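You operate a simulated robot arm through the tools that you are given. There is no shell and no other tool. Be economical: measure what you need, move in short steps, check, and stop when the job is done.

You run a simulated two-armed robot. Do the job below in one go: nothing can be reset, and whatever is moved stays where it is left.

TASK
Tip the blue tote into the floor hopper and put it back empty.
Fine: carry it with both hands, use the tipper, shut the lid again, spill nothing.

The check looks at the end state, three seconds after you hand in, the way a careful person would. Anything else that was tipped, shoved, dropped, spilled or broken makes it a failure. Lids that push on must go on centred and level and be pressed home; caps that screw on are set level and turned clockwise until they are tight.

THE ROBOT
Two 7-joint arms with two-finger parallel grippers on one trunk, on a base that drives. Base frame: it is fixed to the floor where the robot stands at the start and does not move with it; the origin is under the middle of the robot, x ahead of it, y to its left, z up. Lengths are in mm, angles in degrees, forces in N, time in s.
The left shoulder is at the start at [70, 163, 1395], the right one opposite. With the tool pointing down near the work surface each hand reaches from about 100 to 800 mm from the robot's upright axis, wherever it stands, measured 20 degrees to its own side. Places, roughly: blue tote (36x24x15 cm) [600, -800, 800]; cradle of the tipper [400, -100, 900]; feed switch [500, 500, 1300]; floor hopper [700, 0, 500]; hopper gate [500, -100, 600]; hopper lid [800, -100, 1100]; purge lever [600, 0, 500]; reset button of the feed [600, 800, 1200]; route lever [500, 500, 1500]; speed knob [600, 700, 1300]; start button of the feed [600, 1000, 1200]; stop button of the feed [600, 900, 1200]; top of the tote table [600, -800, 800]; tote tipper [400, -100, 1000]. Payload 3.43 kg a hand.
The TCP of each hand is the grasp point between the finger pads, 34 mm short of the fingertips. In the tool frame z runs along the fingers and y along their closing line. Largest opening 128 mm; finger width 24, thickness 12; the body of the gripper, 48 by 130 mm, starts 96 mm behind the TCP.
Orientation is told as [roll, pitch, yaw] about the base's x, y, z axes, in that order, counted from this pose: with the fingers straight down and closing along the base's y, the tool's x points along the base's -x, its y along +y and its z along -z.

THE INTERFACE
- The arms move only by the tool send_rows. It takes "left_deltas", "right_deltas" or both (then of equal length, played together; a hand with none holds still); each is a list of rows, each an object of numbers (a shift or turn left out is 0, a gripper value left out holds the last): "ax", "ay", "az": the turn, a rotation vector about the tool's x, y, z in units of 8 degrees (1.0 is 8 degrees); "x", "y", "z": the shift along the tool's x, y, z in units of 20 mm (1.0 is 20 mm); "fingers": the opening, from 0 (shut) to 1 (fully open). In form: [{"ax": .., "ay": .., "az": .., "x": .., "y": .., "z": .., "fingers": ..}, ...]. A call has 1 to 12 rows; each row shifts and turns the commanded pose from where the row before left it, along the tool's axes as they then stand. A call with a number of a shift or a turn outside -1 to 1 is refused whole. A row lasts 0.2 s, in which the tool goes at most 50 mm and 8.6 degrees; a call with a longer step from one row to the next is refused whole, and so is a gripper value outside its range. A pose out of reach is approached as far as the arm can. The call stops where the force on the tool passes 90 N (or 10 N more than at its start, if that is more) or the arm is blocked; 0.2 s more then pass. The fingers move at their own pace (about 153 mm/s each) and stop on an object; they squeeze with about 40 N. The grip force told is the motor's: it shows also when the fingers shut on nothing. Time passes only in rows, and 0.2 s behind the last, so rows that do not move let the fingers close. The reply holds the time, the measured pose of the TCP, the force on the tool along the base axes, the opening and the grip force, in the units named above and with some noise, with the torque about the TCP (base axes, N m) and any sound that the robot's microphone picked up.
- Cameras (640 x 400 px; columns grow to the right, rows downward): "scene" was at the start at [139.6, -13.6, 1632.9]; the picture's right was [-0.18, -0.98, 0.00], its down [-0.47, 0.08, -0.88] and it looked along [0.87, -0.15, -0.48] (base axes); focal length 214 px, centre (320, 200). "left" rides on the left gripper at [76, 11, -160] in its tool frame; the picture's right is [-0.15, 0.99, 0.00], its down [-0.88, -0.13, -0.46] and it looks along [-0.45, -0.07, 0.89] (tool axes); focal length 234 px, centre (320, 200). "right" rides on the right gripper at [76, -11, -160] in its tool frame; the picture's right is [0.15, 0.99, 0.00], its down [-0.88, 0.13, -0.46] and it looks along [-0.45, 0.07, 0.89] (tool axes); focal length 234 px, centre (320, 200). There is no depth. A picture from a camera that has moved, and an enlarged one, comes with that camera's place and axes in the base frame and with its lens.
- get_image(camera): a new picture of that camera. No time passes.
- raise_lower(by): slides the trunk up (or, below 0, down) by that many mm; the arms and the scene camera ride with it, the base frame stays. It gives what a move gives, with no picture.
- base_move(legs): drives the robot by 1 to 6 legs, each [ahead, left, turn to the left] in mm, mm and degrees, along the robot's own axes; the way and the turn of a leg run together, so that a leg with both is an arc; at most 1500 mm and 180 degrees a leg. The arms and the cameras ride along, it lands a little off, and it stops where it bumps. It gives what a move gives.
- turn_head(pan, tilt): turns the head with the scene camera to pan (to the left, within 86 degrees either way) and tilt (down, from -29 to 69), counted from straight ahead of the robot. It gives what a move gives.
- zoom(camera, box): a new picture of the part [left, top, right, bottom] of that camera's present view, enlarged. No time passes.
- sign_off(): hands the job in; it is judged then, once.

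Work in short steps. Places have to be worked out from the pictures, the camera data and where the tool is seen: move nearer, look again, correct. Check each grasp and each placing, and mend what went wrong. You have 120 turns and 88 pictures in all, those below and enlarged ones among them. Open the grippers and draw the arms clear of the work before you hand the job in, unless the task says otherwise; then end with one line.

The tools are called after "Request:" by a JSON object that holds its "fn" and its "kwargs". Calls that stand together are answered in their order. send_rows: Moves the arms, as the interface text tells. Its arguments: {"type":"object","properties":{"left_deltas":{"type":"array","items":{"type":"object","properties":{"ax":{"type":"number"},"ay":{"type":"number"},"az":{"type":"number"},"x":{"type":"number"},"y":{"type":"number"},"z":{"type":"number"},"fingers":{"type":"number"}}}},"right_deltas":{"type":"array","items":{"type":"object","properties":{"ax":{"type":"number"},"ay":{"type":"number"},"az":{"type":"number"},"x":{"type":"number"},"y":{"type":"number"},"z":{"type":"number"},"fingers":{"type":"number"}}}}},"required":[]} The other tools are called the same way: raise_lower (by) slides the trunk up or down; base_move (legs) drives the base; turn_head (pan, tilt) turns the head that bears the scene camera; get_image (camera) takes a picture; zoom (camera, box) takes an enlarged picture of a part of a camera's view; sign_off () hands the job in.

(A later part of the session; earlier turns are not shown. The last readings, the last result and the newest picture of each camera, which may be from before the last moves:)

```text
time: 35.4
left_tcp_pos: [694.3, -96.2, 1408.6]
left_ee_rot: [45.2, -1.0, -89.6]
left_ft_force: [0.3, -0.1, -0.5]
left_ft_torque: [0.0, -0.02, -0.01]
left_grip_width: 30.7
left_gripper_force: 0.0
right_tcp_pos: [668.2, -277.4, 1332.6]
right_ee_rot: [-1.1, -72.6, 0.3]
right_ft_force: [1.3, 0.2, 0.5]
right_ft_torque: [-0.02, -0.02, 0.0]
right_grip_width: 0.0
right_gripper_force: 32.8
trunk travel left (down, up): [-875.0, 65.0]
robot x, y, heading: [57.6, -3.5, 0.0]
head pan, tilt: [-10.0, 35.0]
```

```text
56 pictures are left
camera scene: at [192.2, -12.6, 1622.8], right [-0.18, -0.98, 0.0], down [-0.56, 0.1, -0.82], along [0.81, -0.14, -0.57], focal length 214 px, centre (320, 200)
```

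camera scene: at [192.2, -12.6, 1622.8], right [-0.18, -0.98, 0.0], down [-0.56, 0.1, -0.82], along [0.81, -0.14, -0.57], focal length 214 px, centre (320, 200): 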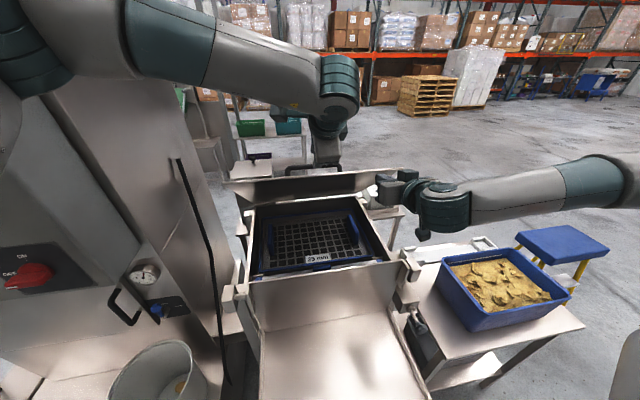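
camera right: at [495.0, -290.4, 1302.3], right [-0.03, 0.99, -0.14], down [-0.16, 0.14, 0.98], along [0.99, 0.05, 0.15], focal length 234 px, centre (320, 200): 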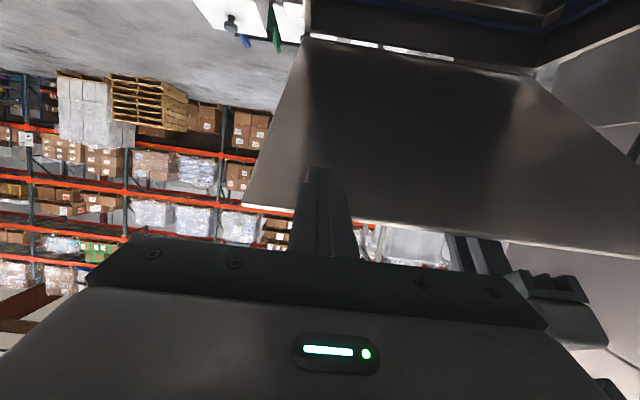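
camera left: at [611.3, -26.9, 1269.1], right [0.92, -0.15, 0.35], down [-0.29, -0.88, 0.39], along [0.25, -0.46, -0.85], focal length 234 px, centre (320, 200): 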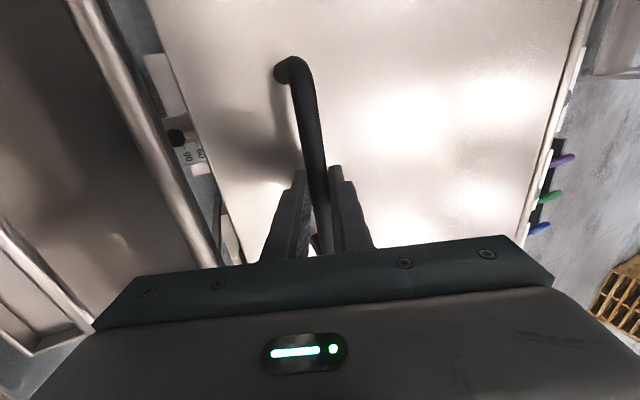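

The lid stays where it is with no force on the right hand. I push the right fingertips forward under it.

Request:
{"fn": "send_rows", "kwargs": {"right_deltas": [{"x": -0.24, "z": 0.76}, {"x": -0.24, "z": 0.76}, {"x": -0.24, "z": 0.76}, {"x": -0.24, "z": 0.76}, {"x": -0.24, "z": 0.76}, {"x": -0.24, "z": 0.76}, {"x": -0.24, "z": 0.76}, {"x": -0.24, "z": 0.76}, {"x": -0.24, "z": 0.76}, {"x": -0.24, "z": 0.76}]}}

Request:
{"fn": "get_image", "kwargs": {"camera": "scene"}}

```text
time: 37.6
left_tcp_pos: [696.6, -97.8, 1406.9]
left_ee_rot: [45.2, -0.9, -89.6]
left_ft_force: [0.0, -0.7, 0.3]
left_ft_torque: [0.01, 0.01, -0.01]
left_grip_width: 31.1
left_gripper_force: 0.0
right_tcp_pos: [828.3, -280.6, 1329.1]
right_ee_rot: [-1.0, -72.4, 0.2]
right_ft_force: [0.5, -0.2, 0.1]
right_ft_torque: [-0.05, 0.0, 0.02]
right_grip_width: 0.2
right_gripper_force: 33.1
trunk travel left (down, up): [-875.0, 65.0]
robot x, y, heading: [60.6, -1.2, -0.4]
head pan, tilt: [-10.0, 35.0]
```

```text
55 pictures are left
camera scene: at [194.2, -12.6, 1622.6], right [-0.18, -0.98, 0.0], down [-0.57, 0.1, -0.82], along [0.81, -0.14, -0.57], focal length 214 px, centre (320, 200)
```

scene: 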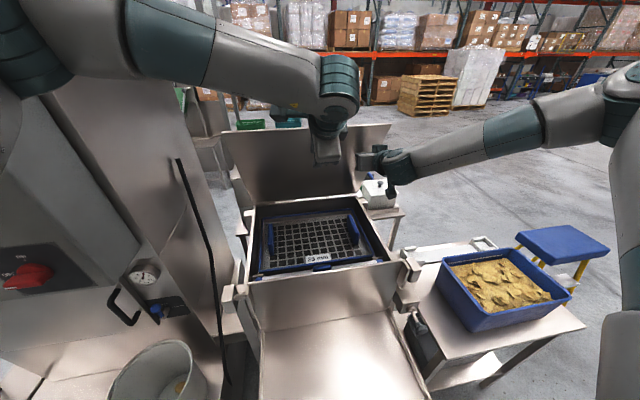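

The lid is going up easily. I push on toward upright.

Request:
{"fn": "send_rows", "kwargs": {"right_deltas": [{"x": -0.24, "z": 0.76}, {"x": -0.24, "z": 0.76}, {"x": -0.24, "z": 0.76}, {"x": -0.24, "z": 0.76}, {"x": -0.24, "z": 0.76}, {"x": -0.24, "z": 0.76}, {"x": -0.24, "z": 0.76}, {"x": -0.24, "z": 0.76}]}}

Request:
{"fn": "get_image", "kwargs": {"camera": "scene"}}

```text
time: 39.4
left_tcp_pos: [697.1, -98.2, 1407.5]
left_ee_rot: [45.2, -1.0, -89.6]
left_ft_force: [0.2, -0.7, 0.5]
left_ft_torque: [0.0, 0.0, -0.01]
left_grip_width: 30.7
left_gripper_force: 0.1
right_tcp_pos: [956.2, -281.3, 1329.4]
right_ee_rot: [-1.2, -72.4, 0.3]
right_ft_force: [0.5, 0.0, 0.1]
right_ft_torque: [0.0, 0.05, -0.01]
right_grip_width: 0.0
right_gripper_force: 33.0
trunk travel left (down, up): [-875.0, 65.0]
robot x, y, heading: [55.1, 4.7, -0.2]
head pan, tilt: [-10.0, 35.0]
```

```text
54 pictures are left
camera scene: at [194.4, -13.1, 1622.6], right [-0.18, -0.98, 0.0], down [-0.57, 0.1, -0.82], along [0.81, -0.14, -0.57], focal length 214 px, centre (320, 200)
```

scene: 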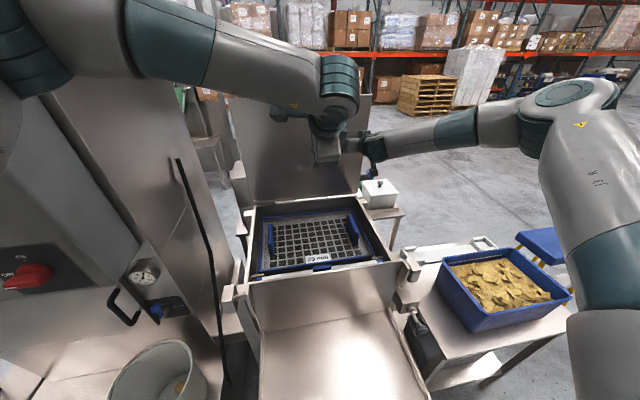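

The lid is nearly upright. I push a little further, until it passes vertical or meets its stop.

Request:
{"fn": "send_rows", "kwargs": {"right_deltas": [{"x": -0.24, "z": 0.76}, {"x": -0.24, "z": 0.76}, {"x": -0.24, "z": 0.76}, {"x": -0.24, "z": 0.76}]}}

Request:
{"fn": "get_image", "kwargs": {"camera": "right"}}

```text
time: 40.4
left_tcp_pos: [696.1, -98.6, 1406.5]
left_ee_rot: [45.3, -0.9, -89.6]
left_ft_force: [-0.1, 0.7, -0.4]
left_ft_torque: [0.0, -0.01, 0.01]
left_grip_width: 30.6
left_gripper_force: 0.0
right_tcp_pos: [981.1, -304.0, 1345.2]
right_ee_rot: [-1.0, -72.4, 0.0]
right_ft_force: [-1.5, -0.5, 1.3]
right_ft_torque: [-0.02, -0.01, 0.02]
right_grip_width: 0.2
right_gripper_force: 33.4
right hand out of reach, approached as far as the arm can: row 1, 2, 3, 4
trunk travel left (down, up): [-875.0, 65.0]
robot x, y, heading: [56.6, 1.5, 0.1]
head pan, tilt: [-10.0, 35.0]
```

```text
53 pictures are left
camera right: at [805.4, -312.4, 1321.0], right [-0.03, 0.99, -0.14], down [-0.17, 0.14, 0.98], along [0.99, 0.05, 0.16], focal length 234 px, centre (320, 200)
```

right: 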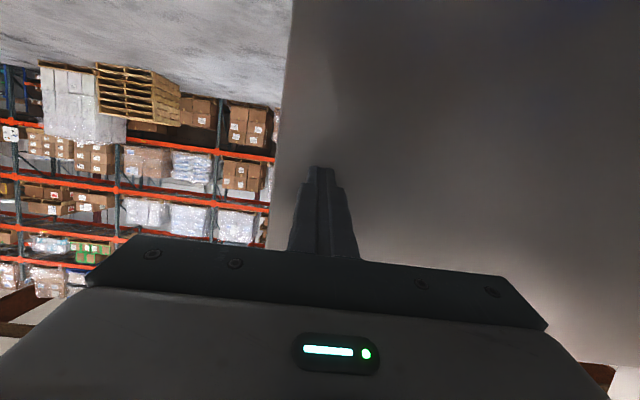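

The right arm is at its reach limit with the tip at x≈1014. I back off a bit to see whether the lid stays open by itself.

Request:
{"fn": "send_rows", "kwargs": {"right_deltas": [{"x": 0.24, "z": -0.76}, {"x": 0.24, "z": -0.76}, {"x": 0.24, "z": -0.76}, {"x": 0.24, "z": -0.76}, {}, {}, {}]}}

Request:
{"fn": "get_image", "kwargs": {"camera": "right"}}

Request:
{"fn": "get_image", "kwargs": {"camera": "scene"}}

```text
time: 42.0
left_tcp_pos: [695.5, -97.9, 1407.6]
left_ee_rot: [45.3, -1.0, -89.6]
left_ft_force: [-0.4, 0.2, 0.4]
left_ft_torque: [0.03, 0.02, 0.01]
left_grip_width: 30.7
left_gripper_force: 0.1
right_tcp_pos: [918.3, -302.7, 1346.3]
right_ee_rot: [-1.2, -72.4, 0.3]
right_ft_force: [-0.8, 0.0, -0.1]
right_ft_torque: [0.0, 0.02, 0.01]
right_grip_width: 0.4
right_gripper_force: 33.0
trunk travel left (down, up): [-875.0, 65.0]
robot x, y, heading: [54.8, 2.3, -0.2]
head pan, tilt: [-10.0, 35.0]
```

```text
52 pictures are left
camera right: at [742.0, -312.3, 1321.5], right [-0.03, 0.99, -0.15], down [-0.17, 0.14, 0.98], along [0.99, 0.05, 0.16], focal length 234 px, centre (320, 200)
```

right: 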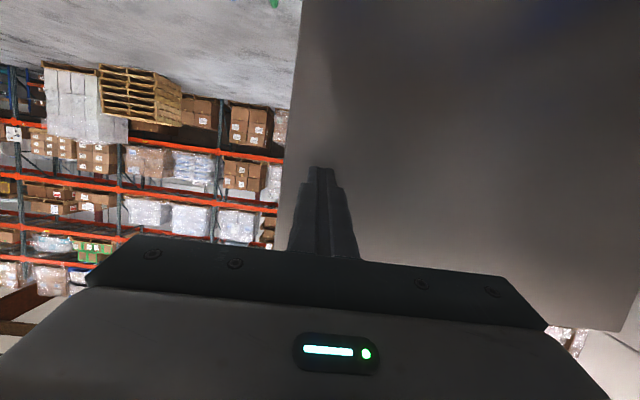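

```text
51 pictures are left
camera scene: at [193.5, -13.2, 1622.7], right [-0.18, -0.98, 0.0], down [-0.56, 0.1, -0.82], along [0.81, -0.14, -0.57], focal length 214 px, centre (320, 200)
```

scene: 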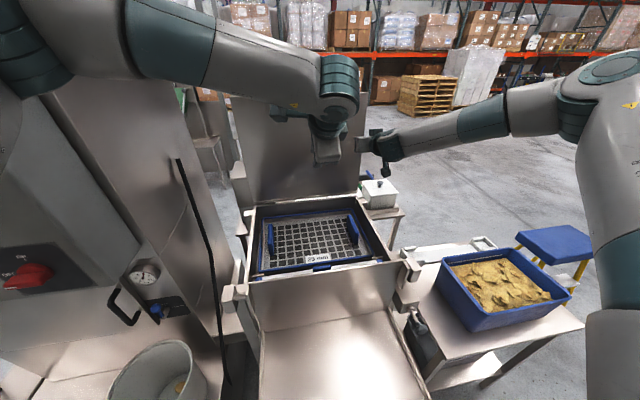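

The lid stays open on its own. I retract both arms clear, and enlarge the view of the hopper mouth to check that nothing else needs setting.

Request:
{"fn": "send_rows", "kwargs": {"right_deltas": [{"x": 0.24, "z": -0.76}, {"x": 0.24, "z": -0.76}, {"x": 0.24, "z": -0.76}, {"x": 0.24, "z": -0.76}, {"x": 0.24, "z": -0.76}, {"x": 0.24, "z": -0.76}, {"x": 0.24, "z": -0.76}, {"x": 0.24, "z": -0.76}, {"x": 0.24, "z": -0.76}, {"x": 0.24, "z": -0.76}, {"x": 0.24, "z": -0.76}, {"x": 0.24, "z": -0.76}], "left_deltas": [{"z": -1}, {"z": -1}, {"z": -1}, {"z": -1}, {"z": -1}, {}, {}, {}, {}, {}, {}, {}]}}

Request:
{"fn": "zoom", "kwargs": {"camera": "scene", "box": [220, 180, 420, 300]}}

```text
time: 44.6
left_tcp_pos: [625.2, -97.4, 1479.7]
left_ee_rot: [45.3, -1.0, -89.6]
left_ft_force: [0.8, -0.3, 0.2]
left_ft_torque: [-0.01, -0.01, -0.04]
left_grip_width: 30.4
left_gripper_force: 0.0
right_tcp_pos: [725.3, -302.3, 1345.7]
right_ee_rot: [-1.1, -72.5, 0.3]
right_ft_force: [0.2, -0.3, -0.5]
right_ft_torque: [-0.04, -0.02, -0.01]
right_grip_width: 0.0
right_gripper_force: 33.0
trunk travel left (down, up): [-875.0, 65.0]
robot x, y, heading: [57.7, 3.4, -0.2]
head pan, tilt: [-10.0, 35.0]
```

```text
3.20 times, centred on (320, 240) of scene
camera zoom: at [193.0, -13.5, 1622.8], right [-0.18, -0.98, 0.0], down [-0.56, 0.1, -0.82], along [0.81, -0.14, -0.57], focal length 686 px, centre (320, 72)
```

zoom: 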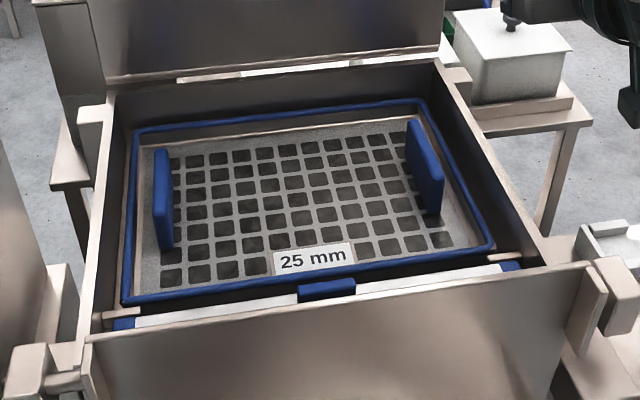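

A lift-out 25 mm sieve sits in the hopper mouth, which is in order as it is. I bring both hands back to upright travel poses: the right tilts back to vertical and the left retracts first.

Request:
{"fn": "send_rows", "kwargs": {"right_deltas": [{"ay": 0.755, "x": 0.43, "y": -0.2, "z": -0.86}, {"ay": 0.755, "x": 0.52, "y": -0.2, "z": -0.81}, {"ay": 0.755, "x": 0.6, "y": -0.2, "z": -0.75}, {"ay": 0.755, "x": 0.675, "y": -0.2, "z": -0.685}, {"ay": 0.755, "x": 0.745, "y": -0.2, "z": -0.61}, {"ay": 0.755, "x": 0.8, "y": -0.2, "z": -0.53}, {"ay": 0.755, "x": 0.855, "y": -0.2, "z": -0.44}, {"ay": 0.755, "x": 0.895, "y": -0.2, "z": -0.35}, {"ay": 0.755, "x": 0.93, "y": -0.2, "z": -0.255}, {"ay": 0.755, "x": 0.95, "y": -0.2, "z": -0.155}, {"ay": 0.755, "x": 0.96, "y": -0.2, "z": -0.05}, {"ay": 0.755, "x": 0.96, "y": -0.2, "z": 0.05}], "left_deltas": [{"y": -0.5, "z": -0.5}, {"y": -0.5, "z": -0.5}, {"y": -0.5, "z": -0.5}, {"y": -0.5, "z": -0.5}, {"y": -0.5, "z": -0.5}, {"y": -0.5, "z": -0.5}, {"y": -0.5, "z": -0.5}, {"y": -0.5, "z": -0.5}, {"y": -0.5, "z": -0.5}, {"y": -0.5, "z": -0.5}, {}, {}]}}

Request:
{"fn": "send_rows", "kwargs": {"left_deltas": [{"ax": 0.95}, {"ax": 0.95}, {"ax": 0.95}, {"ax": 0.95}, {"ax": 0.95}, {"ax": 0.91}, {}]}}

Request:
{"fn": "send_rows", "kwargs": {"left_deltas": [{"az": -0.9375}, {"az": -0.9375}, {"az": -0.9375}, {"az": -0.9375}, {"az": -0.9375}, {"az": -0.9375}, {"az": -0.9375}, {"az": -0.9375}, {"az": -0.9375}, {"az": -0.9375}, {"az": -0.9375}, {"az": -0.9375}]}}

Request:
{"fn": "get_image", "kwargs": {"camera": "scene"}}

```text
time: 47.2
left_tcp_pos: [483.3, -100.2, 1478.4]
left_ee_rot: [45.1, -0.8, -89.6]
left_ft_force: [-0.6, -0.1, -0.1]
left_ft_torque: [-0.01, 0.02, -0.03]
left_grip_width: 30.5
left_gripper_force: 0.1
right_tcp_pos: [497.9, -345.9, 1310.6]
right_ee_rot: [-0.3, 0.3, -0.7]
right_ft_force: [-0.9, -0.7, -0.1]
right_ft_torque: [0.04, 0.0, -0.04]
right_grip_width: 0.0
right_gripper_force: 33.2
trunk travel left (down, up): [-875.0, 65.0]
robot x, y, heading: [57.8, 1.2, -0.0]
head pan, tilt: [-10.0, 35.0]
```

```text
time: 48.8
left_tcp_pos: [483.7, -98.4, 1478.9]
left_ee_rot: [0.0, -1.0, -89.7]
left_ft_force: [0.5, 1.3, -0.6]
left_ft_torque: [0.01, -0.02, 0.04]
left_grip_width: 30.6
left_gripper_force: 0.1
right_tcp_pos: [498.3, -346.5, 1311.2]
right_ee_rot: [-0.3, 0.1, -0.8]
right_ft_force: [0.0, 0.1, -0.2]
right_ft_torque: [0.02, 0.0, 0.02]
right_grip_width: 0.3
right_gripper_force: 32.8
trunk travel left (down, up): [-875.0, 65.0]
robot x, y, heading: [55.9, 0.5, -0.1]
head pan, tilt: [-10.0, 35.0]
```

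```text
time: 51.4
left_tcp_pos: [484.4, -97.5, 1478.6]
left_ee_rot: [-1.0, 0.1, 0.6]
left_ft_force: [0.5, -0.5, 0.1]
left_ft_torque: [0.0, 0.02, -0.01]
left_grip_width: 30.9
left_gripper_force: 0.1
right_tcp_pos: [497.9, -346.6, 1311.1]
right_ee_rot: [-0.4, 0.1, -0.8]
right_ft_force: [0.2, 0.1, -0.2]
right_ft_torque: [0.02, 0.01, 0.03]
right_grip_width: 0.1
right_gripper_force: 32.8
trunk travel left (down, up): [-875.0, 65.0]
robot x, y, heading: [58.4, 1.7, 0.2]
head pan, tilt: [-10.0, 35.0]
```

```text
49 pictures are left
camera scene: at [193.7, -13.0, 1622.7], right [-0.18, -0.98, 0.0], down [-0.56, 0.1, -0.82], along [0.81, -0.14, -0.57], focal length 214 px, centre (320, 200)
```

scene: 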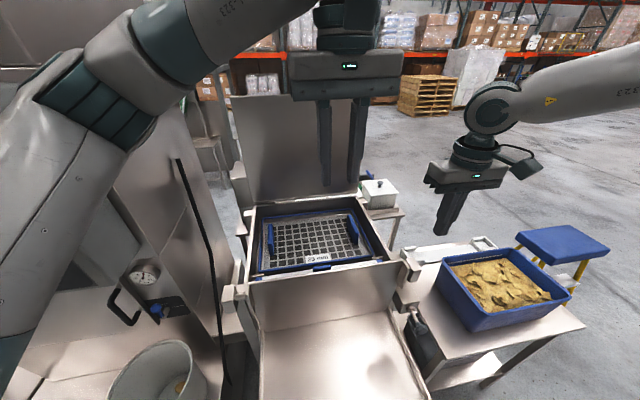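

Both hands are upright and the lid stays open. I drive sideways to stand in front of the tote, then look at it and at the underside of the hopper from there.

Request:
{"fn": "base_move", "kwargs": {"legs": [[-30, -740, 0]]}}

Request:
{"fn": "turn_head", "kwargs": {"pan": 0, "tilt": 50}}

Request:
{"fn": "get_image", "kwargs": {"camera": "scene"}}

Request:
{"fn": "turn_head", "kwargs": {"pan": 60, "tilt": 40}}

Request:
{"fn": "get_image", "kwargs": {"camera": "scene"}}

```text
time: 55.5
left_tcp_pos: [455.4, -839.9, 1479.7]
left_ee_rot: [-0.9, 0.0, 1.0]
left_ft_force: [0.9, 0.2, -0.1]
left_ft_torque: [-0.02, 0.06, -0.02]
left_grip_width: 30.7
left_gripper_force: 0.1
right_tcp_pos: [473.0, -1088.2, 1311.4]
right_ee_rot: [-0.5, 0.1, -0.4]
right_ft_force: [-0.2, -0.4, -0.4]
right_ft_torque: [0.02, 0.0, 0.01]
right_grip_width: 0.0
right_gripper_force: 33.0
trunk travel left (down, up): [-875.0, 65.0]
robot x, y, heading: [27.5, -746.1, 0.5]
head pan, tilt: [-10.0, 35.0]
```

```text
time: 56.2
left_tcp_pos: [456.1, -842.0, 1479.4]
left_ee_rot: [-0.9, 0.0, 1.0]
left_ft_force: [0.1, -0.2, 0.1]
left_ft_torque: [-0.01, -0.03, -0.03]
left_grip_width: 30.8
left_gripper_force: 0.1
right_tcp_pos: [473.1, -1090.1, 1312.4]
right_ee_rot: [-0.3, 0.1, -0.4]
right_ft_force: [-0.3, -0.6, -0.6]
right_ft_torque: [-0.02, -0.04, -0.02]
right_grip_width: 0.0
right_gripper_force: 32.9
trunk travel left (down, up): [-875.0, 65.0]
robot x, y, heading: [32.0, -745.3, 0.4]
head pan, tilt: [0.0, 50.0]
```

```text
48 pictures are left
camera scene: at [155.5, -744.2, 1601.0], right [0.01, -1.0, 0.0], down [-0.77, 0.0, -0.64], along [0.64, 0.0, -0.77], focal length 214 px, centre (320, 200)
```

scene: 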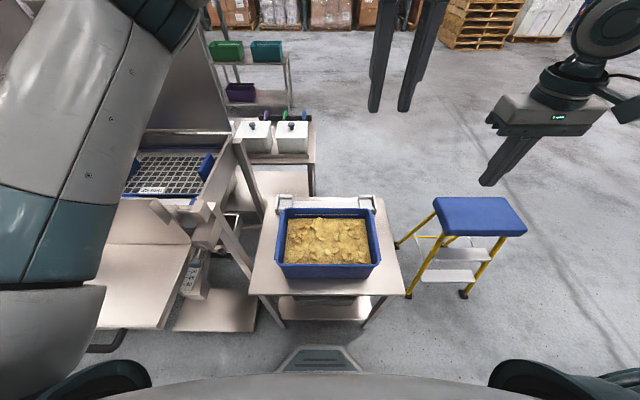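

```text
time: 57.5
left_tcp_pos: [456.0, -842.5, 1478.5]
left_ee_rot: [-0.9, 0.0, 0.8]
left_ft_force: [0.0, 0.2, -0.9]
left_ft_torque: [0.01, -0.02, 0.03]
left_grip_width: 30.6
left_gripper_force: 0.1
right_tcp_pos: [472.4, -1089.8, 1311.2]
right_ee_rot: [-0.3, 0.2, -0.3]
right_ft_force: [-0.1, 0.5, -0.4]
right_ft_torque: [-0.01, -0.01, 0.04]
right_grip_width: 0.1
right_gripper_force: 33.3
trunk travel left (down, up): [-875.0, 65.0]
robot x, y, heading: [26.4, -751.0, 0.4]
head pan, tilt: [60.0, 40.0]
```

```text
47 pictures are left
camera scene: at [120.6, -670.6, 1615.1], right [0.87, -0.5, 0.0], down [-0.32, -0.56, -0.77], along [0.38, 0.67, -0.64], focal length 214 px, centre (320, 200)
```

scene: 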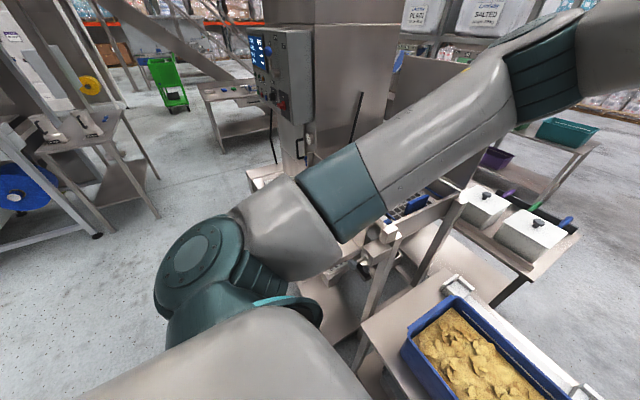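

The left arm hides the underside of the hopper. I turn the head back and enlarge the tote and the marking on the hopper's side.

Request:
{"fn": "turn_head", "kwargs": {"pan": 0, "tilt": 50}}

Request:
{"fn": "zoom", "kwargs": {"camera": "scene", "box": [240, 180, 420, 300]}}

Request:
{"fn": "zoom", "kwargs": {"camera": "scene", "box": [80, 190, 280, 360]}}

```text
time: 58.8
left_tcp_pos: [456.2, -840.7, 1478.9]
left_ee_rot: [-0.9, 0.0, 0.9]
left_ft_force: [-0.4, -0.3, 0.4]
left_ft_torque: [-0.02, -0.01, 0.0]
left_grip_width: 30.5
left_gripper_force: 0.0
right_tcp_pos: [472.8, -1089.8, 1310.8]
right_ee_rot: [-0.3, 0.1, -0.3]
right_ft_force: [-0.6, -0.8, -0.1]
right_ft_torque: [-0.03, 0.0, 0.02]
right_grip_width: 0.1
right_gripper_force: 32.6
trunk travel left (down, up): [-875.0, 65.0]
robot x, y, heading: [28.0, -745.2, 0.6]
head pan, tilt: [0.0, 50.0]
```

```text
3.33 times, centred on (330, 240) of scene
camera zoom: at [155.5, -743.8, 1601.0], right [0.01, -1.0, 0.0], down [-0.77, -0.01, -0.64], along [0.64, 0.0, -0.77], focal length 715 px, centre (287, 67)
```

zoom: 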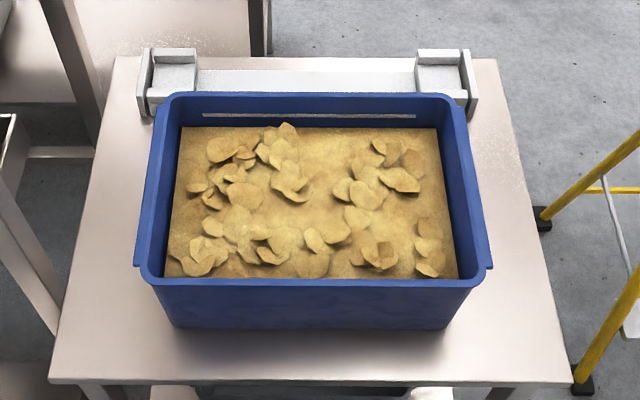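

```text
2.35 times, centred on (180, 275) of scene
camera zoom: at [155.5, -743.8, 1601.0], right [0.01, -1.0, 0.0], down [-0.77, -0.01, -0.64], along [0.64, 0.0, -0.77], focal length 505 px, centre (649, 24)
```

zoom: 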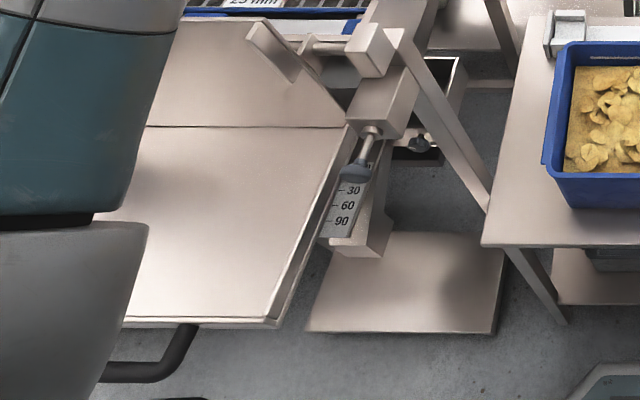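

The tote stands square against two rear stops and has small lips at its short ends. I bring both open hands above its short ends to measure the rim.

Request:
{"fn": "send_rows", "kwargs": {"left_deltas": [{"x": -0.42, "y": 1, "z": 1, "fingers": 0.6}, {"x": -0.42, "y": 1, "z": 1}, {"x": -0.42, "y": 1, "z": 1}, {"x": -0.42, "y": 1, "z": 1}, {"x": -0.42, "y": 1, "z": 1}, {"x": -0.42, "y": 1, "z": 1}, {"x": -0.42, "y": 1, "z": 1}, {"x": -0.42, "y": 1, "z": 1}, {"x": -0.42, "y": 1, "z": 1}, {"x": -0.42, "y": 1, "z": 1}, {"x": -0.42, "y": 1, "z": 1}, {"x": -0.42, "y": 1, "z": 1}], "right_deltas": [{"x": -0.36, "y": 0.6, "z": 0.4, "fingers": 0.6}, {"x": -0.36, "y": 0.6, "z": 0.4}, {"x": -0.36, "y": 0.6, "z": 0.4}, {"x": -0.36, "y": 0.6, "z": 0.4}, {"x": -0.36, "y": 0.6, "z": 0.4}, {"x": -0.36, "y": 0.6, "z": 0.4}, {"x": -0.36, "y": 0.6, "z": 0.4}, {"x": -0.36, "y": 0.6, "z": 0.4}, {"x": -0.36, "y": 0.6, "z": 0.4}, {"x": -0.36, "y": 0.6, "z": 0.4}, {"x": -0.36, "y": 0.6, "z": 0.4}, {"x": -0.36, "y": 0.6, "z": 0.4}]}}

Request:
{"fn": "get_image", "kwargs": {"camera": "left"}}

Request:
{"fn": "get_image", "kwargs": {"camera": "right"}}

```text
time: 61.4
left_tcp_pos: [554.7, -604.2, 1234.5]
left_ee_rot: [-1.0, 0.1, 0.9]
left_ft_force: [0.5, 0.6, 0.3]
left_ft_torque: [-0.03, -0.01, -0.01]
left_grip_width: 76.9
left_gripper_force: 0.0
right_tcp_pos: [561.1, -944.4, 1213.2]
right_ee_rot: [-0.4, 0.2, -0.4]
right_ft_force: [-0.3, 0.6, -0.9]
right_ft_torque: [-0.02, 0.0, -0.02]
right_grip_width: 76.5
right_gripper_force: 0.1
trunk travel left (down, up): [-875.0, 65.0]
robot x, y, heading: [34.5, -748.6, 0.3]
head pan, tilt: [0.0, 50.0]
```

```text
44 pictures are left
camera left: at [477.4, -590.4, 1394.8], right [0.13, 0.99, -0.02], down [0.88, -0.11, 0.46], along [0.45, -0.07, -0.89], focal length 234 px, centre (320, 200)
```

left: 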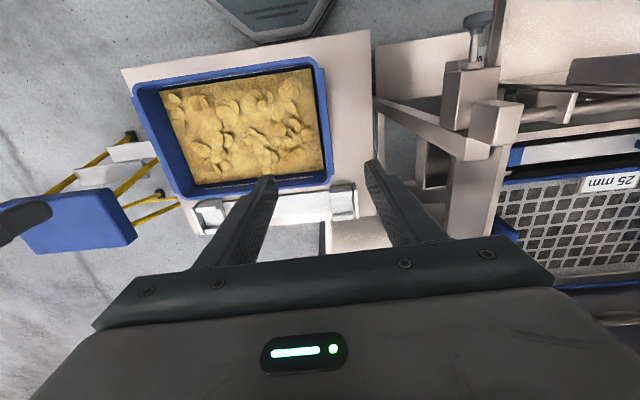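

```text
43 pictures are left
camera right: at [483.5, -953.7, 1373.9], right [-0.14, 0.99, -0.01], down [0.88, 0.13, 0.45], along [0.45, 0.06, -0.89], focal length 234 px, centre (320, 200)
```

right: 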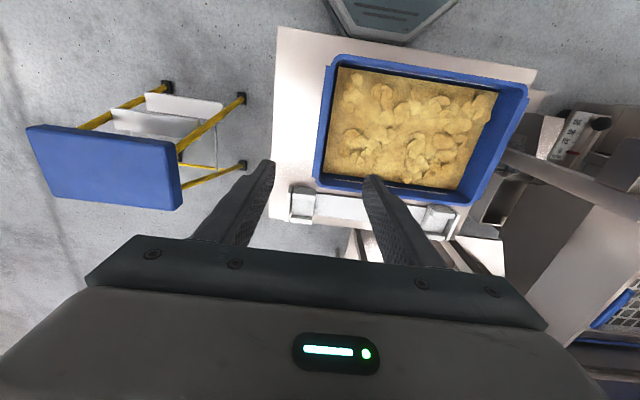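

Triangulated from both hands, the tote's rim is at z≈918, x from 444 to 680 and y from about -593 to -940. I lower both hands to about 90 mm above the rim and check the alignment.

Request:
{"fn": "send_rows", "kwargs": {"left_deltas": [{"x": -0.035, "y": 0.06, "z": 1}, {"x": -0.035, "y": 0.06, "z": 1}, {"x": -0.035, "y": 0.06, "z": 1}, {"x": -0.035, "y": 0.06, "z": 1}, {"x": -0.035, "y": 0.06, "z": 1}, {"x": -0.035, "y": 0.06, "z": 1}, {"x": -0.035, "y": 0.06, "z": 1}, {"x": -0.035, "y": 0.06, "z": 1}, {"x": -0.035, "y": 0.06, "z": 1}, {"x": -0.035, "y": 0.06, "z": 1}, {"z": 1}], "right_deltas": [{"y": 0.02, "z": 1}, {"y": 0.02, "z": 1}, {"y": 0.02, "z": 1}, {"y": 0.02, "z": 1}, {"y": 0.02, "z": 1}, {"y": 0.02, "z": 1}, {"y": 0.02, "z": 1}, {"y": 0.02, "z": 1}, {"y": 0.02, "z": 1}, {"y": 0.02, "z": 1}, {}]}}

Request:
{"fn": "get_image", "kwargs": {"camera": "left"}}

Request:
{"fn": "get_image", "kwargs": {"camera": "right"}}

```text
time: 63.8
left_tcp_pos: [559.5, -596.7, 1014.5]
left_ee_rot: [-0.9, 0.0, 0.9]
left_ft_force: [0.4, -0.4, 0.7]
left_ft_torque: [0.01, 0.05, -0.02]
left_grip_width: 77.0
left_gripper_force: 0.1
right_tcp_pos: [546.2, -979.3, 1048.0]
right_ee_rot: [-0.4, 0.1, -0.2]
right_ft_force: [0.3, 0.3, 0.2]
right_ft_torque: [0.0, -0.01, 0.01]
right_grip_width: 76.7
right_gripper_force: 0.1
right hand out of reach, approached as far as the arm can: row 7, 8, 9, 10
trunk travel left (down, up): [-875.0, 65.0]
robot x, y, heading: [29.9, -750.2, 0.4]
head pan, tilt: [0.0, 50.0]
```

```text
42 pictures are left
camera left: at [481.9, -582.8, 1173.8], right [0.13, 0.99, -0.02], down [0.88, -0.11, 0.46], along [0.45, -0.07, -0.89], focal length 234 px, centre (320, 200)
```

left: 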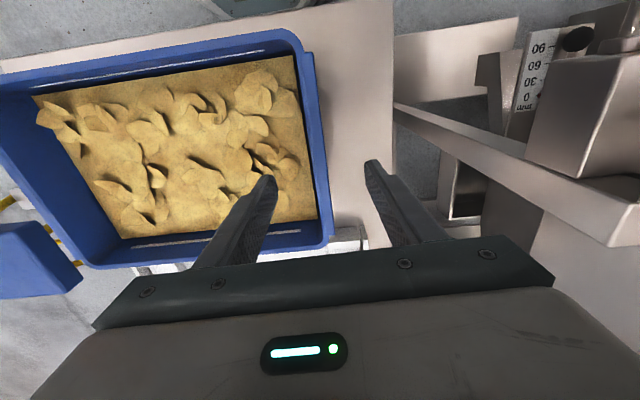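

```text
41 pictures are left
camera right: at [468.5, -989.6, 1206.5], right [-0.14, 0.99, 0.0], down [0.88, 0.13, 0.45], along [0.45, 0.06, -0.89], focal length 234 px, centre (320, 200)
```

right: 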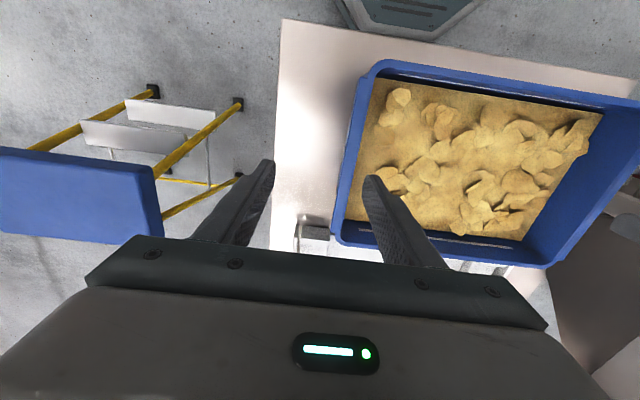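

The right arm runs into a joint limit low down, so I'll lower the trunk instead. The ruler by the hopper gate reads about 0 mm, so the gate is shut. I raise both hands first and then lower the trunk by 180 mm.

Request:
{"fn": "send_rows", "kwargs": {"left_deltas": [{"z": -1}, {"z": -1}, {"z": -1}, {"z": -1}, {"z": -1}, {"z": -1}, {"z": -1}, {"z": -1}], "right_deltas": [{"x": -0.09, "y": 0.24, "z": -0.8}, {"x": -0.09, "y": 0.24, "z": -0.8}, {"x": -0.09, "y": 0.24, "z": -0.8}, {"x": -0.09, "y": 0.24, "z": -0.8}, {"x": -0.09, "y": 0.24, "z": -0.8}, {"x": -0.09, "y": 0.24, "z": -0.8}, {"x": -0.09, "y": 0.24, "z": -0.8}, {"x": -0.09, "y": 0.24, "z": -0.8}]}}

Request:
{"fn": "raise_lower", "kwargs": {"by": -180}}

```text
time: 65.6
left_tcp_pos: [558.9, -590.3, 1176.0]
left_ee_rot: [-0.9, 0.0, 1.0]
left_ft_force: [0.6, 0.2, 0.6]
left_ft_torque: [-0.01, -0.03, -0.01]
left_grip_width: 77.1
left_gripper_force: 0.0
right_tcp_pos: [558.2, -939.1, 1176.3]
right_ee_rot: [-0.3, 0.1, -0.3]
right_ft_force: [0.1, -0.3, -0.1]
right_ft_torque: [0.0, -0.02, 0.0]
right_grip_width: 76.8
right_gripper_force: 0.1
trunk travel left (down, up): [-875.0, 65.0]
robot x, y, heading: [27.6, -748.5, 0.6]
head pan, tilt: [0.0, 50.0]
```

```text
time: 67.6
left_tcp_pos: [559.6, -591.7, 996.6]
left_ee_rot: [-0.9, -0.1, 0.9]
left_ft_force: [-0.2, 0.6, -0.4]
left_ft_torque: [0.03, -0.01, -0.01]
left_grip_width: 76.8
left_gripper_force: 0.1
right_tcp_pos: [558.8, -939.3, 996.2]
right_ee_rot: [-0.3, 0.2, -0.3]
right_ft_force: [-0.2, 0.3, 0.7]
right_ft_torque: [0.01, -0.01, 0.03]
right_grip_width: 76.8
right_gripper_force: 0.1
trunk travel left (down, up): [-695.0, 245.0]
robot x, y, heading: [30.5, -748.8, 0.4]
head pan, tilt: [0.0, 50.0]
```

Both hands are at z≈996, tips at about 962 and above the rim. I check the finger placement over the end walls from both wrists.

Request:
{"fn": "get_image", "kwargs": {"camera": "left"}}

Request:
{"fn": "get_image", "kwargs": {"camera": "right"}}

```text
40 pictures are left
camera left: at [481.8, -579.0, 1156.5], right [0.13, 0.99, -0.02], down [0.88, -0.11, 0.46], along [0.45, -0.07, -0.89], focal length 234 px, centre (320, 200)
```

left: 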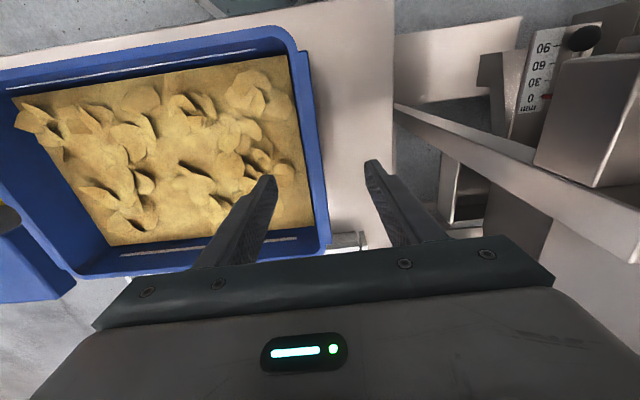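

```text
39 pictures are left
camera right: at [482.2, -949.2, 1155.7], right [-0.14, 0.99, -0.01], down [0.88, 0.13, 0.45], along [0.45, 0.06, -0.89], focal length 234 px, centre (320, 200)
```

right: 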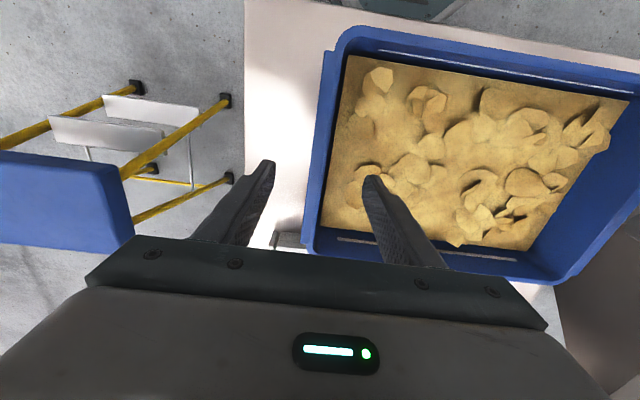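

The wall rims read y≈-604 on the left end and -933 on the right. I nudge both hands to centre and lower them by 92 mm over the end walls.

Request:
{"fn": "send_rows", "kwargs": {"left_deltas": [{"y": -0.25, "z": 0.3}, {"y": -0.25, "z": 0.9}, {"z": 0.85}, {"z": 0.85}, {"z": 0.85}, {"z": 0.85}], "right_deltas": [{"y": 0.13, "z": 0.3}, {"y": 0.13, "z": 0.9}, {"z": 0.85}, {"z": 0.85}, {"z": 0.85}, {"z": 0.85}]}}

Request:
{"fn": "get_image", "kwargs": {"camera": "left"}}

Request:
{"fn": "get_image", "kwargs": {"camera": "right"}}

```text
time: 69.0
left_tcp_pos: [559.7, -602.5, 905.4]
left_ee_rot: [-0.9, 0.0, 0.9]
left_ft_force: [-0.4, 0.0, 1.2]
left_ft_torque: [0.02, -0.01, 0.03]
left_grip_width: 77.0
left_gripper_force: 0.1
right_tcp_pos: [553.9, -943.9, 911.6]
right_ee_rot: [-0.4, 0.0, -0.2]
right_ft_force: [-0.3, 0.3, -0.6]
right_ft_torque: [-0.01, 0.0, -0.03]
right_grip_width: 76.9
right_gripper_force: 0.1
right hand out of reach, approached as far as the arm can: row 5, 6
trunk travel left (down, up): [-695.0, 245.0]
robot x, y, heading: [29.5, -747.2, 0.1]
head pan, tilt: [0.0, 50.0]
```

```text
38 pictures are left
camera left: at [481.9, -590.4, 1064.2], right [0.13, 0.99, -0.02], down [0.88, -0.11, 0.46], along [0.45, -0.07, -0.89], focal length 234 px, centre (320, 200)
```

left: 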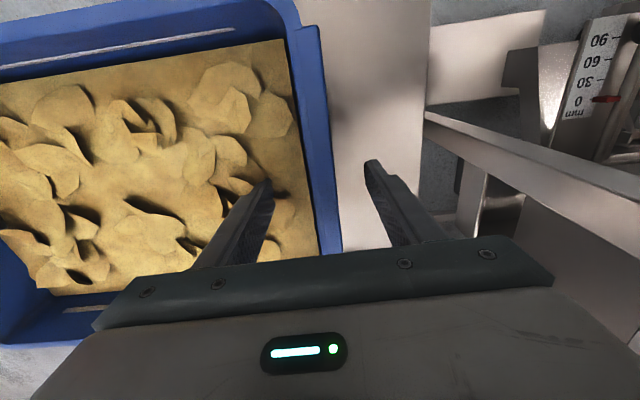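

```text
37 pictures are left
camera right: at [477.4, -954.3, 1070.6], right [-0.14, 0.99, 0.0], down [0.88, 0.13, 0.45], along [0.45, 0.06, -0.89], focal length 234 px, centre (320, 200)
```

right: 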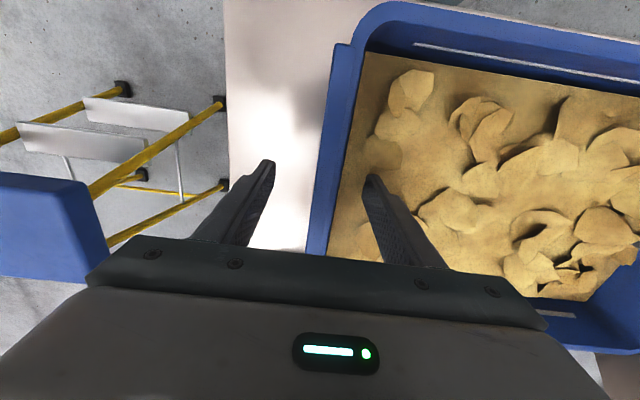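

The gate pointer is at 0 and both hands straddle the walls, but the right one drifted 10 mm at its joint limit. I raise both 20 mm, recentre the right, and take the 20 mm back with the trunk.

Request:
{"fn": "send_rows", "kwargs": {"left_deltas": [{"z": -1}, {"z": -0.25}], "right_deltas": [{"z": -1.0}, {"x": -0.25, "y": 0.5, "z": -0.25}]}}

Request:
{"fn": "raise_lower", "kwargs": {"by": -27}}

```text
time: 69.6
left_tcp_pos: [560.6, -601.9, 929.8]
left_ee_rot: [-1.0, 0.1, 0.9]
left_ft_force: [0.2, 0.6, -0.8]
left_ft_torque: [0.01, 0.03, 0.02]
left_grip_width: 76.7
left_gripper_force: 0.0
right_tcp_pos: [560.0, -933.4, 935.3]
right_ee_rot: [-0.5, 0.2, -0.4]
right_ft_force: [-0.1, 0.8, -0.1]
right_ft_torque: [0.02, 0.03, -0.02]
right_grip_width: 77.0
right_gripper_force: 0.0
trunk travel left (down, up): [-695.0, 245.0]
robot x, y, heading: [28.3, -744.6, 0.3]
head pan, tilt: [0.0, 50.0]
```

```text
time: 70.4
left_tcp_pos: [558.6, -602.8, 902.7]
left_ee_rot: [-0.9, 0.0, 1.0]
left_ft_force: [-0.7, -0.2, -0.5]
left_ft_torque: [0.01, -0.01, -0.03]
left_grip_width: 76.9
left_gripper_force: 0.0
right_tcp_pos: [559.0, -933.2, 908.9]
right_ee_rot: [-0.3, 0.0, -0.4]
right_ft_force: [0.5, 0.4, -0.4]
right_ft_torque: [-0.01, 0.03, -0.01]
right_grip_width: 76.5
right_gripper_force: 0.0
trunk travel left (down, up): [-668.0, 272.0]
robot x, y, heading: [28.6, -744.8, 0.2]
head pan, tilt: [0.0, 50.0]
```

Both hands are centred on the end walls, so I close both grippers.

Request:
{"fn": "send_rows", "kwargs": {"left_deltas": [{"fingers": 0}, {}, {}, {}], "right_deltas": [{"fingers": 0}, {}, {}, {}]}}

```text
time: 71.4
left_tcp_pos: [560.4, -596.4, 903.7]
left_ee_rot: [-0.1, 0.1, 1.2]
left_ft_force: [0.0, 62.3, 0.4]
left_ft_torque: [-2.05, -0.56, -0.92]
left_grip_width: 18.2
left_gripper_force: 39.9
right_tcp_pos: [558.5, -939.0, 908.4]
right_ee_rot: [-1.2, 0.2, -0.6]
right_ft_force: [5.0, -68.8, 13.6]
right_ft_torque: [1.5, -0.97, 0.55]
right_grip_width: 19.1
right_gripper_force: 40.2
trunk travel left (down, up): [-668.0, 272.0]
robot x, y, heading: [24.8, -745.3, 0.1]
head pan, tilt: [0.0, 50.0]
```

Both are gripped at 18–19 mm, but the walls sit 6–10 mm further out and the hands strain inward. I relieve that first.

Request:
{"fn": "send_rows", "kwargs": {"left_deltas": [{"y": 0.2}, {"y": 0.2}, {}], "right_deltas": [{"y": -0.2}, {"y": -0.2}, {}]}}

```text
time: 72.2
left_tcp_pos: [558.3, -597.0, 903.8]
left_ee_rot: [-1.2, 0.1, 0.6]
left_ft_force: [-2.5, 5.8, 0.6]
left_ft_torque: [-2.16, -0.08, -0.88]
left_grip_width: 17.1
left_gripper_force: 40.2
right_tcp_pos: [558.5, -938.2, 909.1]
right_ee_rot: [0.0, 0.3, -0.1]
right_ft_force: [-0.5, -5.5, 1.9]
right_ft_torque: [1.96, 1.07, 0.27]
right_grip_width: 17.7
right_gripper_force: 39.7
trunk travel left (down, up): [-668.0, 272.0]
robot x, y, heading: [29.2, -745.0, 0.5]
head pan, tilt: [0.0, 50.0]
```

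The strain is gone and both grips are firm. I lift 40 mm with the trunk and check the load on each hand.

Request:
{"fn": "raise_lower", "kwargs": {"by": 40}}

Request:
{"fn": "get_image", "kwargs": {"camera": "scene"}}

```text
time: 73.0
left_tcp_pos: [561.5, -596.9, 942.7]
left_ee_rot: [-1.2, 0.1, 0.7]
left_ft_force: [-0.2, -24.1, -3.6]
left_ft_torque: [-2.41, -0.6, -0.71]
left_grip_width: 17.0
left_gripper_force: 39.9
right_tcp_pos: [560.0, -939.3, 948.2]
right_ee_rot: [0.1, 0.1, -0.2]
right_ft_force: [1.0, 24.6, -6.4]
right_ft_torque: [2.3, 0.63, 0.34]
right_grip_width: 17.7
right_gripper_force: 40.0
trunk travel left (down, up): [-708.0, 232.0]
robot x, y, heading: [24.9, -746.0, 0.4]
head pan, tilt: [0.0, 50.0]
```

```text
36 pictures are left
camera scene: at [157.3, -743.7, 1433.7], right [0.01, -1.0, 0.0], down [-0.77, 0.0, -0.64], along [0.64, 0.0, -0.77], focal length 214 px, centre (320, 200)
```

scene: 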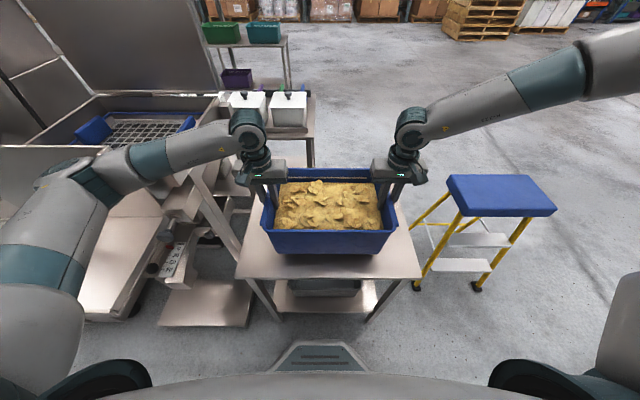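

The tote is up and level, and it is light at about 1 kg. I raise the trunk another 225 mm, then back off before going left.

Request:
{"fn": "raise_lower", "kwargs": {"by": 225}}

Request:
{"fn": "base_move", "kwargs": {"legs": [[-170, 0, 0]]}}

Request:
{"fn": "get_image", "kwargs": {"camera": "scene"}}

```text
time: 75.4
left_tcp_pos: [560.7, -596.5, 1168.3]
left_ee_rot: [-1.3, 0.1, 0.8]
left_ft_force: [-0.5, -35.0, -3.9]
left_ft_torque: [-2.47, -0.15, -0.77]
left_grip_width: 16.8
left_gripper_force: 40.3
right_tcp_pos: [561.7, -939.6, 1172.7]
right_ee_rot: [0.1, 0.0, -0.3]
right_ft_force: [1.0, 34.7, -5.8]
right_ft_torque: [2.36, 0.14, 0.43]
right_grip_width: 17.8
right_gripper_force: 39.7
trunk travel left (down, up): [-933.0, 7.0]
robot x, y, heading: [29.5, -748.1, 0.4]
head pan, tilt: [0.0, 50.0]
```

```text
time: 76.8
left_tcp_pos: [394.5, -597.5, 1166.4]
left_ee_rot: [-1.3, 0.2, 0.8]
left_ft_force: [0.3, -35.1, -3.9]
left_ft_torque: [-2.43, 0.1, -0.79]
left_grip_width: 17.0
left_gripper_force: 40.4
right_tcp_pos: [393.9, -939.4, 1171.9]
right_ee_rot: [0.1, 0.1, -0.2]
right_ft_force: [2.5, 35.4, -6.5]
right_ft_torque: [2.42, -0.01, 0.42]
right_grip_width: 17.6
right_gripper_force: 40.4
trunk travel left (down, up): [-933.0, 7.0]
robot x, y, heading: [-145.5, -747.6, 0.3]
head pan, tilt: [0.0, 50.0]
```

```text
35 pictures are left
camera scene: at [-8.7, -744.8, 1658.3], right [0.01, -1.0, 0.0], down [-0.77, 0.0, -0.64], along [0.64, 0.0, -0.77], focal length 214 px, centre (320, 200)
```

scene: 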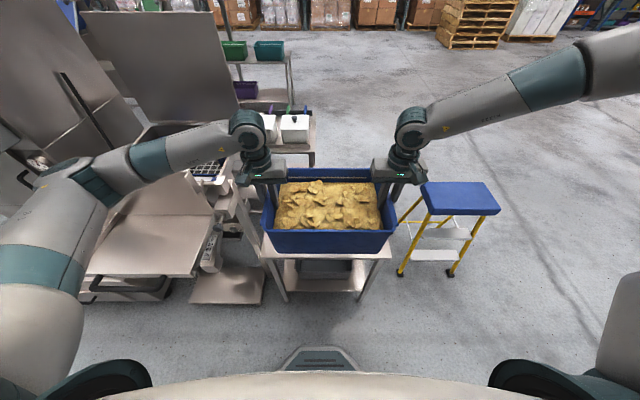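

The load is stable. I draw the tote 40 mm closer to the robot with both arms together and ease the pull between the hands a little.

Request:
{"fn": "send_rows", "kwargs": {"left_deltas": [{"x": 0.5, "y": -0.05}, {"x": 0.5, "y": -0.05}, {"x": 0.5}, {"x": 0.5}, {}], "right_deltas": [{"x": 0.5, "y": 0.05}, {"x": 0.5, "y": 0.05}, {"x": 0.5}, {"x": 0.5}, {}]}}

Request:
{"fn": "base_move", "kwargs": {"legs": [[0, 330, 0]]}}

Request:
{"fn": "get_image", "kwargs": {"camera": "scene"}}

```text
time: 78.0
left_tcp_pos: [352.3, -598.8, 1167.3]
left_ee_rot: [-1.0, 0.1, 0.9]
left_ft_force: [-1.1, 43.4, -4.3]
left_ft_torque: [-2.18, 0.3, -1.04]
left_grip_width: 17.2
left_gripper_force: 40.3
right_tcp_pos: [350.6, -939.0, 1173.7]
right_ee_rot: [-0.2, 0.0, -0.4]
right_ft_force: [1.4, -43.2, -4.9]
right_ft_torque: [1.87, -0.26, 0.46]
right_grip_width: 17.9
right_gripper_force: 39.9
trunk travel left (down, up): [-933.0, 7.0]
robot x, y, heading: [-144.0, -751.8, 0.4]
head pan, tilt: [0.0, 50.0]
```

```text
time: 80.2
left_tcp_pos: [349.4, -278.5, 1168.6]
left_ee_rot: [-0.9, 0.1, 0.6]
left_ft_force: [-1.2, 44.8, -4.4]
left_ft_torque: [-2.01, 0.3, -0.99]
left_grip_width: 17.3
left_gripper_force: 40.2
right_tcp_pos: [347.1, -619.4, 1173.9]
right_ee_rot: [-0.1, 0.1, -0.7]
right_ft_force: [1.2, -46.8, -4.5]
right_ft_torque: [1.83, -0.28, 0.37]
right_grip_width: 18.3
right_gripper_force: 40.1
trunk travel left (down, up): [-933.0, 7.0]
robot x, y, heading: [-142.1, -427.2, -0.1]
head pan, tilt: [0.0, 50.0]
```

```text
34 pictures are left
camera scene: at [-15.0, -423.8, 1658.8], right [0.0, -1.0, 0.0], down [-0.77, 0.0, -0.64], along [0.64, 0.0, -0.77], focal length 214 px, centre (320, 200)
```

scene: 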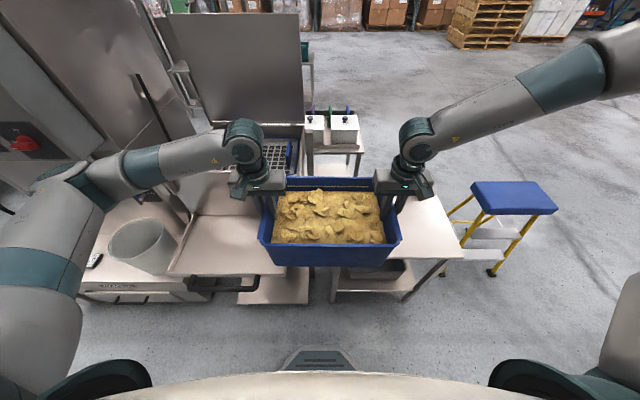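

Carrying well. I relax the squeeze slightly and drive the remaining ~345 mm to stand in front of the cradle.

Request:
{"fn": "send_rows", "kwargs": {"left_deltas": [{"y": 0.06}, {}], "right_deltas": [{"y": -0.06}, {}]}}

Request:
{"fn": "base_move", "kwargs": {"legs": [[0, 346, 0]]}}

Request:
{"fn": "get_image", "kwargs": {"camera": "scene"}}

```text
time: 80.8
left_tcp_pos: [349.3, -276.2, 1168.5]
left_ee_rot: [-1.2, 0.0, 0.6]
left_ft_force: [-0.7, -12.7, -4.3]
left_ft_torque: [-2.4, -0.25, -0.78]
left_grip_width: 16.8
left_gripper_force: 40.2
right_tcp_pos: [347.0, -618.7, 1173.8]
right_ee_rot: [-0.1, 0.0, -0.5]
right_ft_force: [0.9, 11.0, -5.1]
right_ft_torque: [2.19, 0.28, 0.57]
right_grip_width: 18.1
right_gripper_force: 39.8
trunk travel left (down, up): [-933.0, 7.0]
robot x, y, heading: [-143.2, -423.4, 0.1]
head pan, tilt: [0.0, 50.0]
```

```text
time: 83.0
left_tcp_pos: [350.1, 63.2, 1169.1]
left_ee_rot: [-1.2, 0.0, 0.4]
left_ft_force: [-0.8, -25.4, -5.5]
left_ft_torque: [-2.31, 0.13, -0.8]
left_grip_width: 16.7
left_gripper_force: 40.1
right_tcp_pos: [348.0, -279.1, 1174.0]
right_ee_rot: [0.1, 0.0, -0.8]
right_ft_force: [1.7, 24.8, -5.8]
right_ft_torque: [2.32, -0.14, 0.59]
right_grip_width: 18.1
right_gripper_force: 40.1
trunk travel left (down, up): [-933.0, 7.0]
robot x, y, heading: [-143.6, -81.4, 0.1]
head pan, tilt: [0.0, 50.0]
```

```text
33 pictures are left
camera scene: at [-15.1, -81.6, 1658.8], right [0.0, -1.0, 0.0], down [-0.77, 0.0, -0.64], along [0.64, 0.0, -0.77], focal length 214 px, centre (320, 200)
```

scene: 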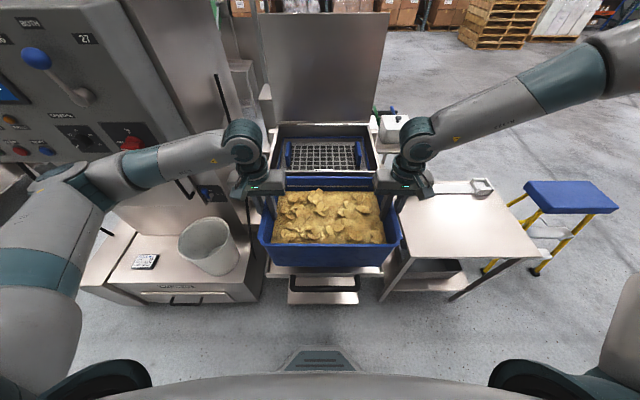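

The tote is in front of and above the cradle, centred at y≈-108. I enlarge to compare it with the cradle's edges.

Request:
{"fn": "zoom", "kwargs": {"camera": "scene", "box": [230, 120, 430, 320]}}

Request:
{"fn": "get_image", "kwargs": {"camera": "right"}}

```text
2.00 times, centred on (330, 220) of scene
camera zoom: at [-15.1, -81.6, 1658.8], right [0.0, -1.0, 0.0], down [-0.77, 0.0, -0.64], along [0.64, 0.0, -0.77], focal length 429 px, centre (300, 160)
```

zoom: 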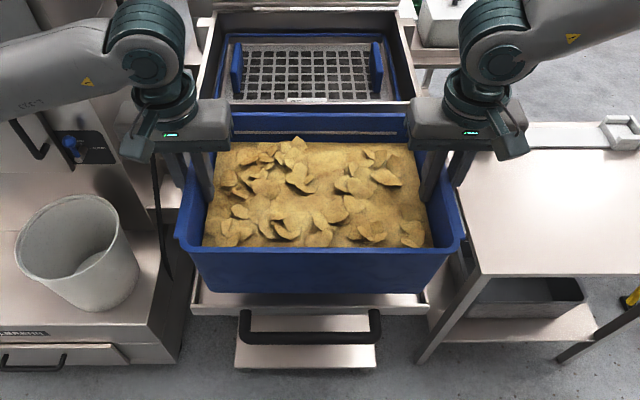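

```text
31 pictures are left
camera right: at [270.5, -289.6, 1332.5], right [-0.13, 0.99, 0.0], down [0.88, 0.12, 0.46], along [0.45, 0.06, -0.89], focal length 234 px, centre (320, 200)
```

right: 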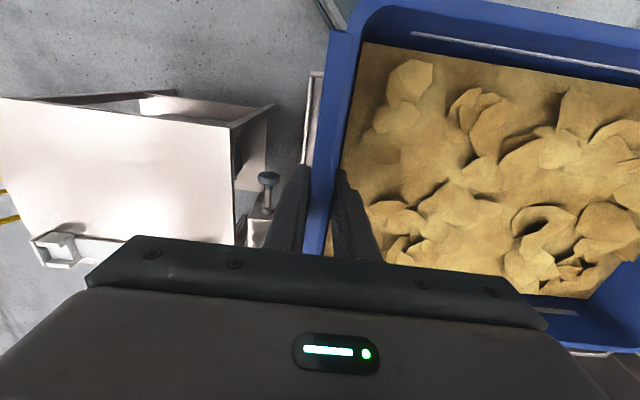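

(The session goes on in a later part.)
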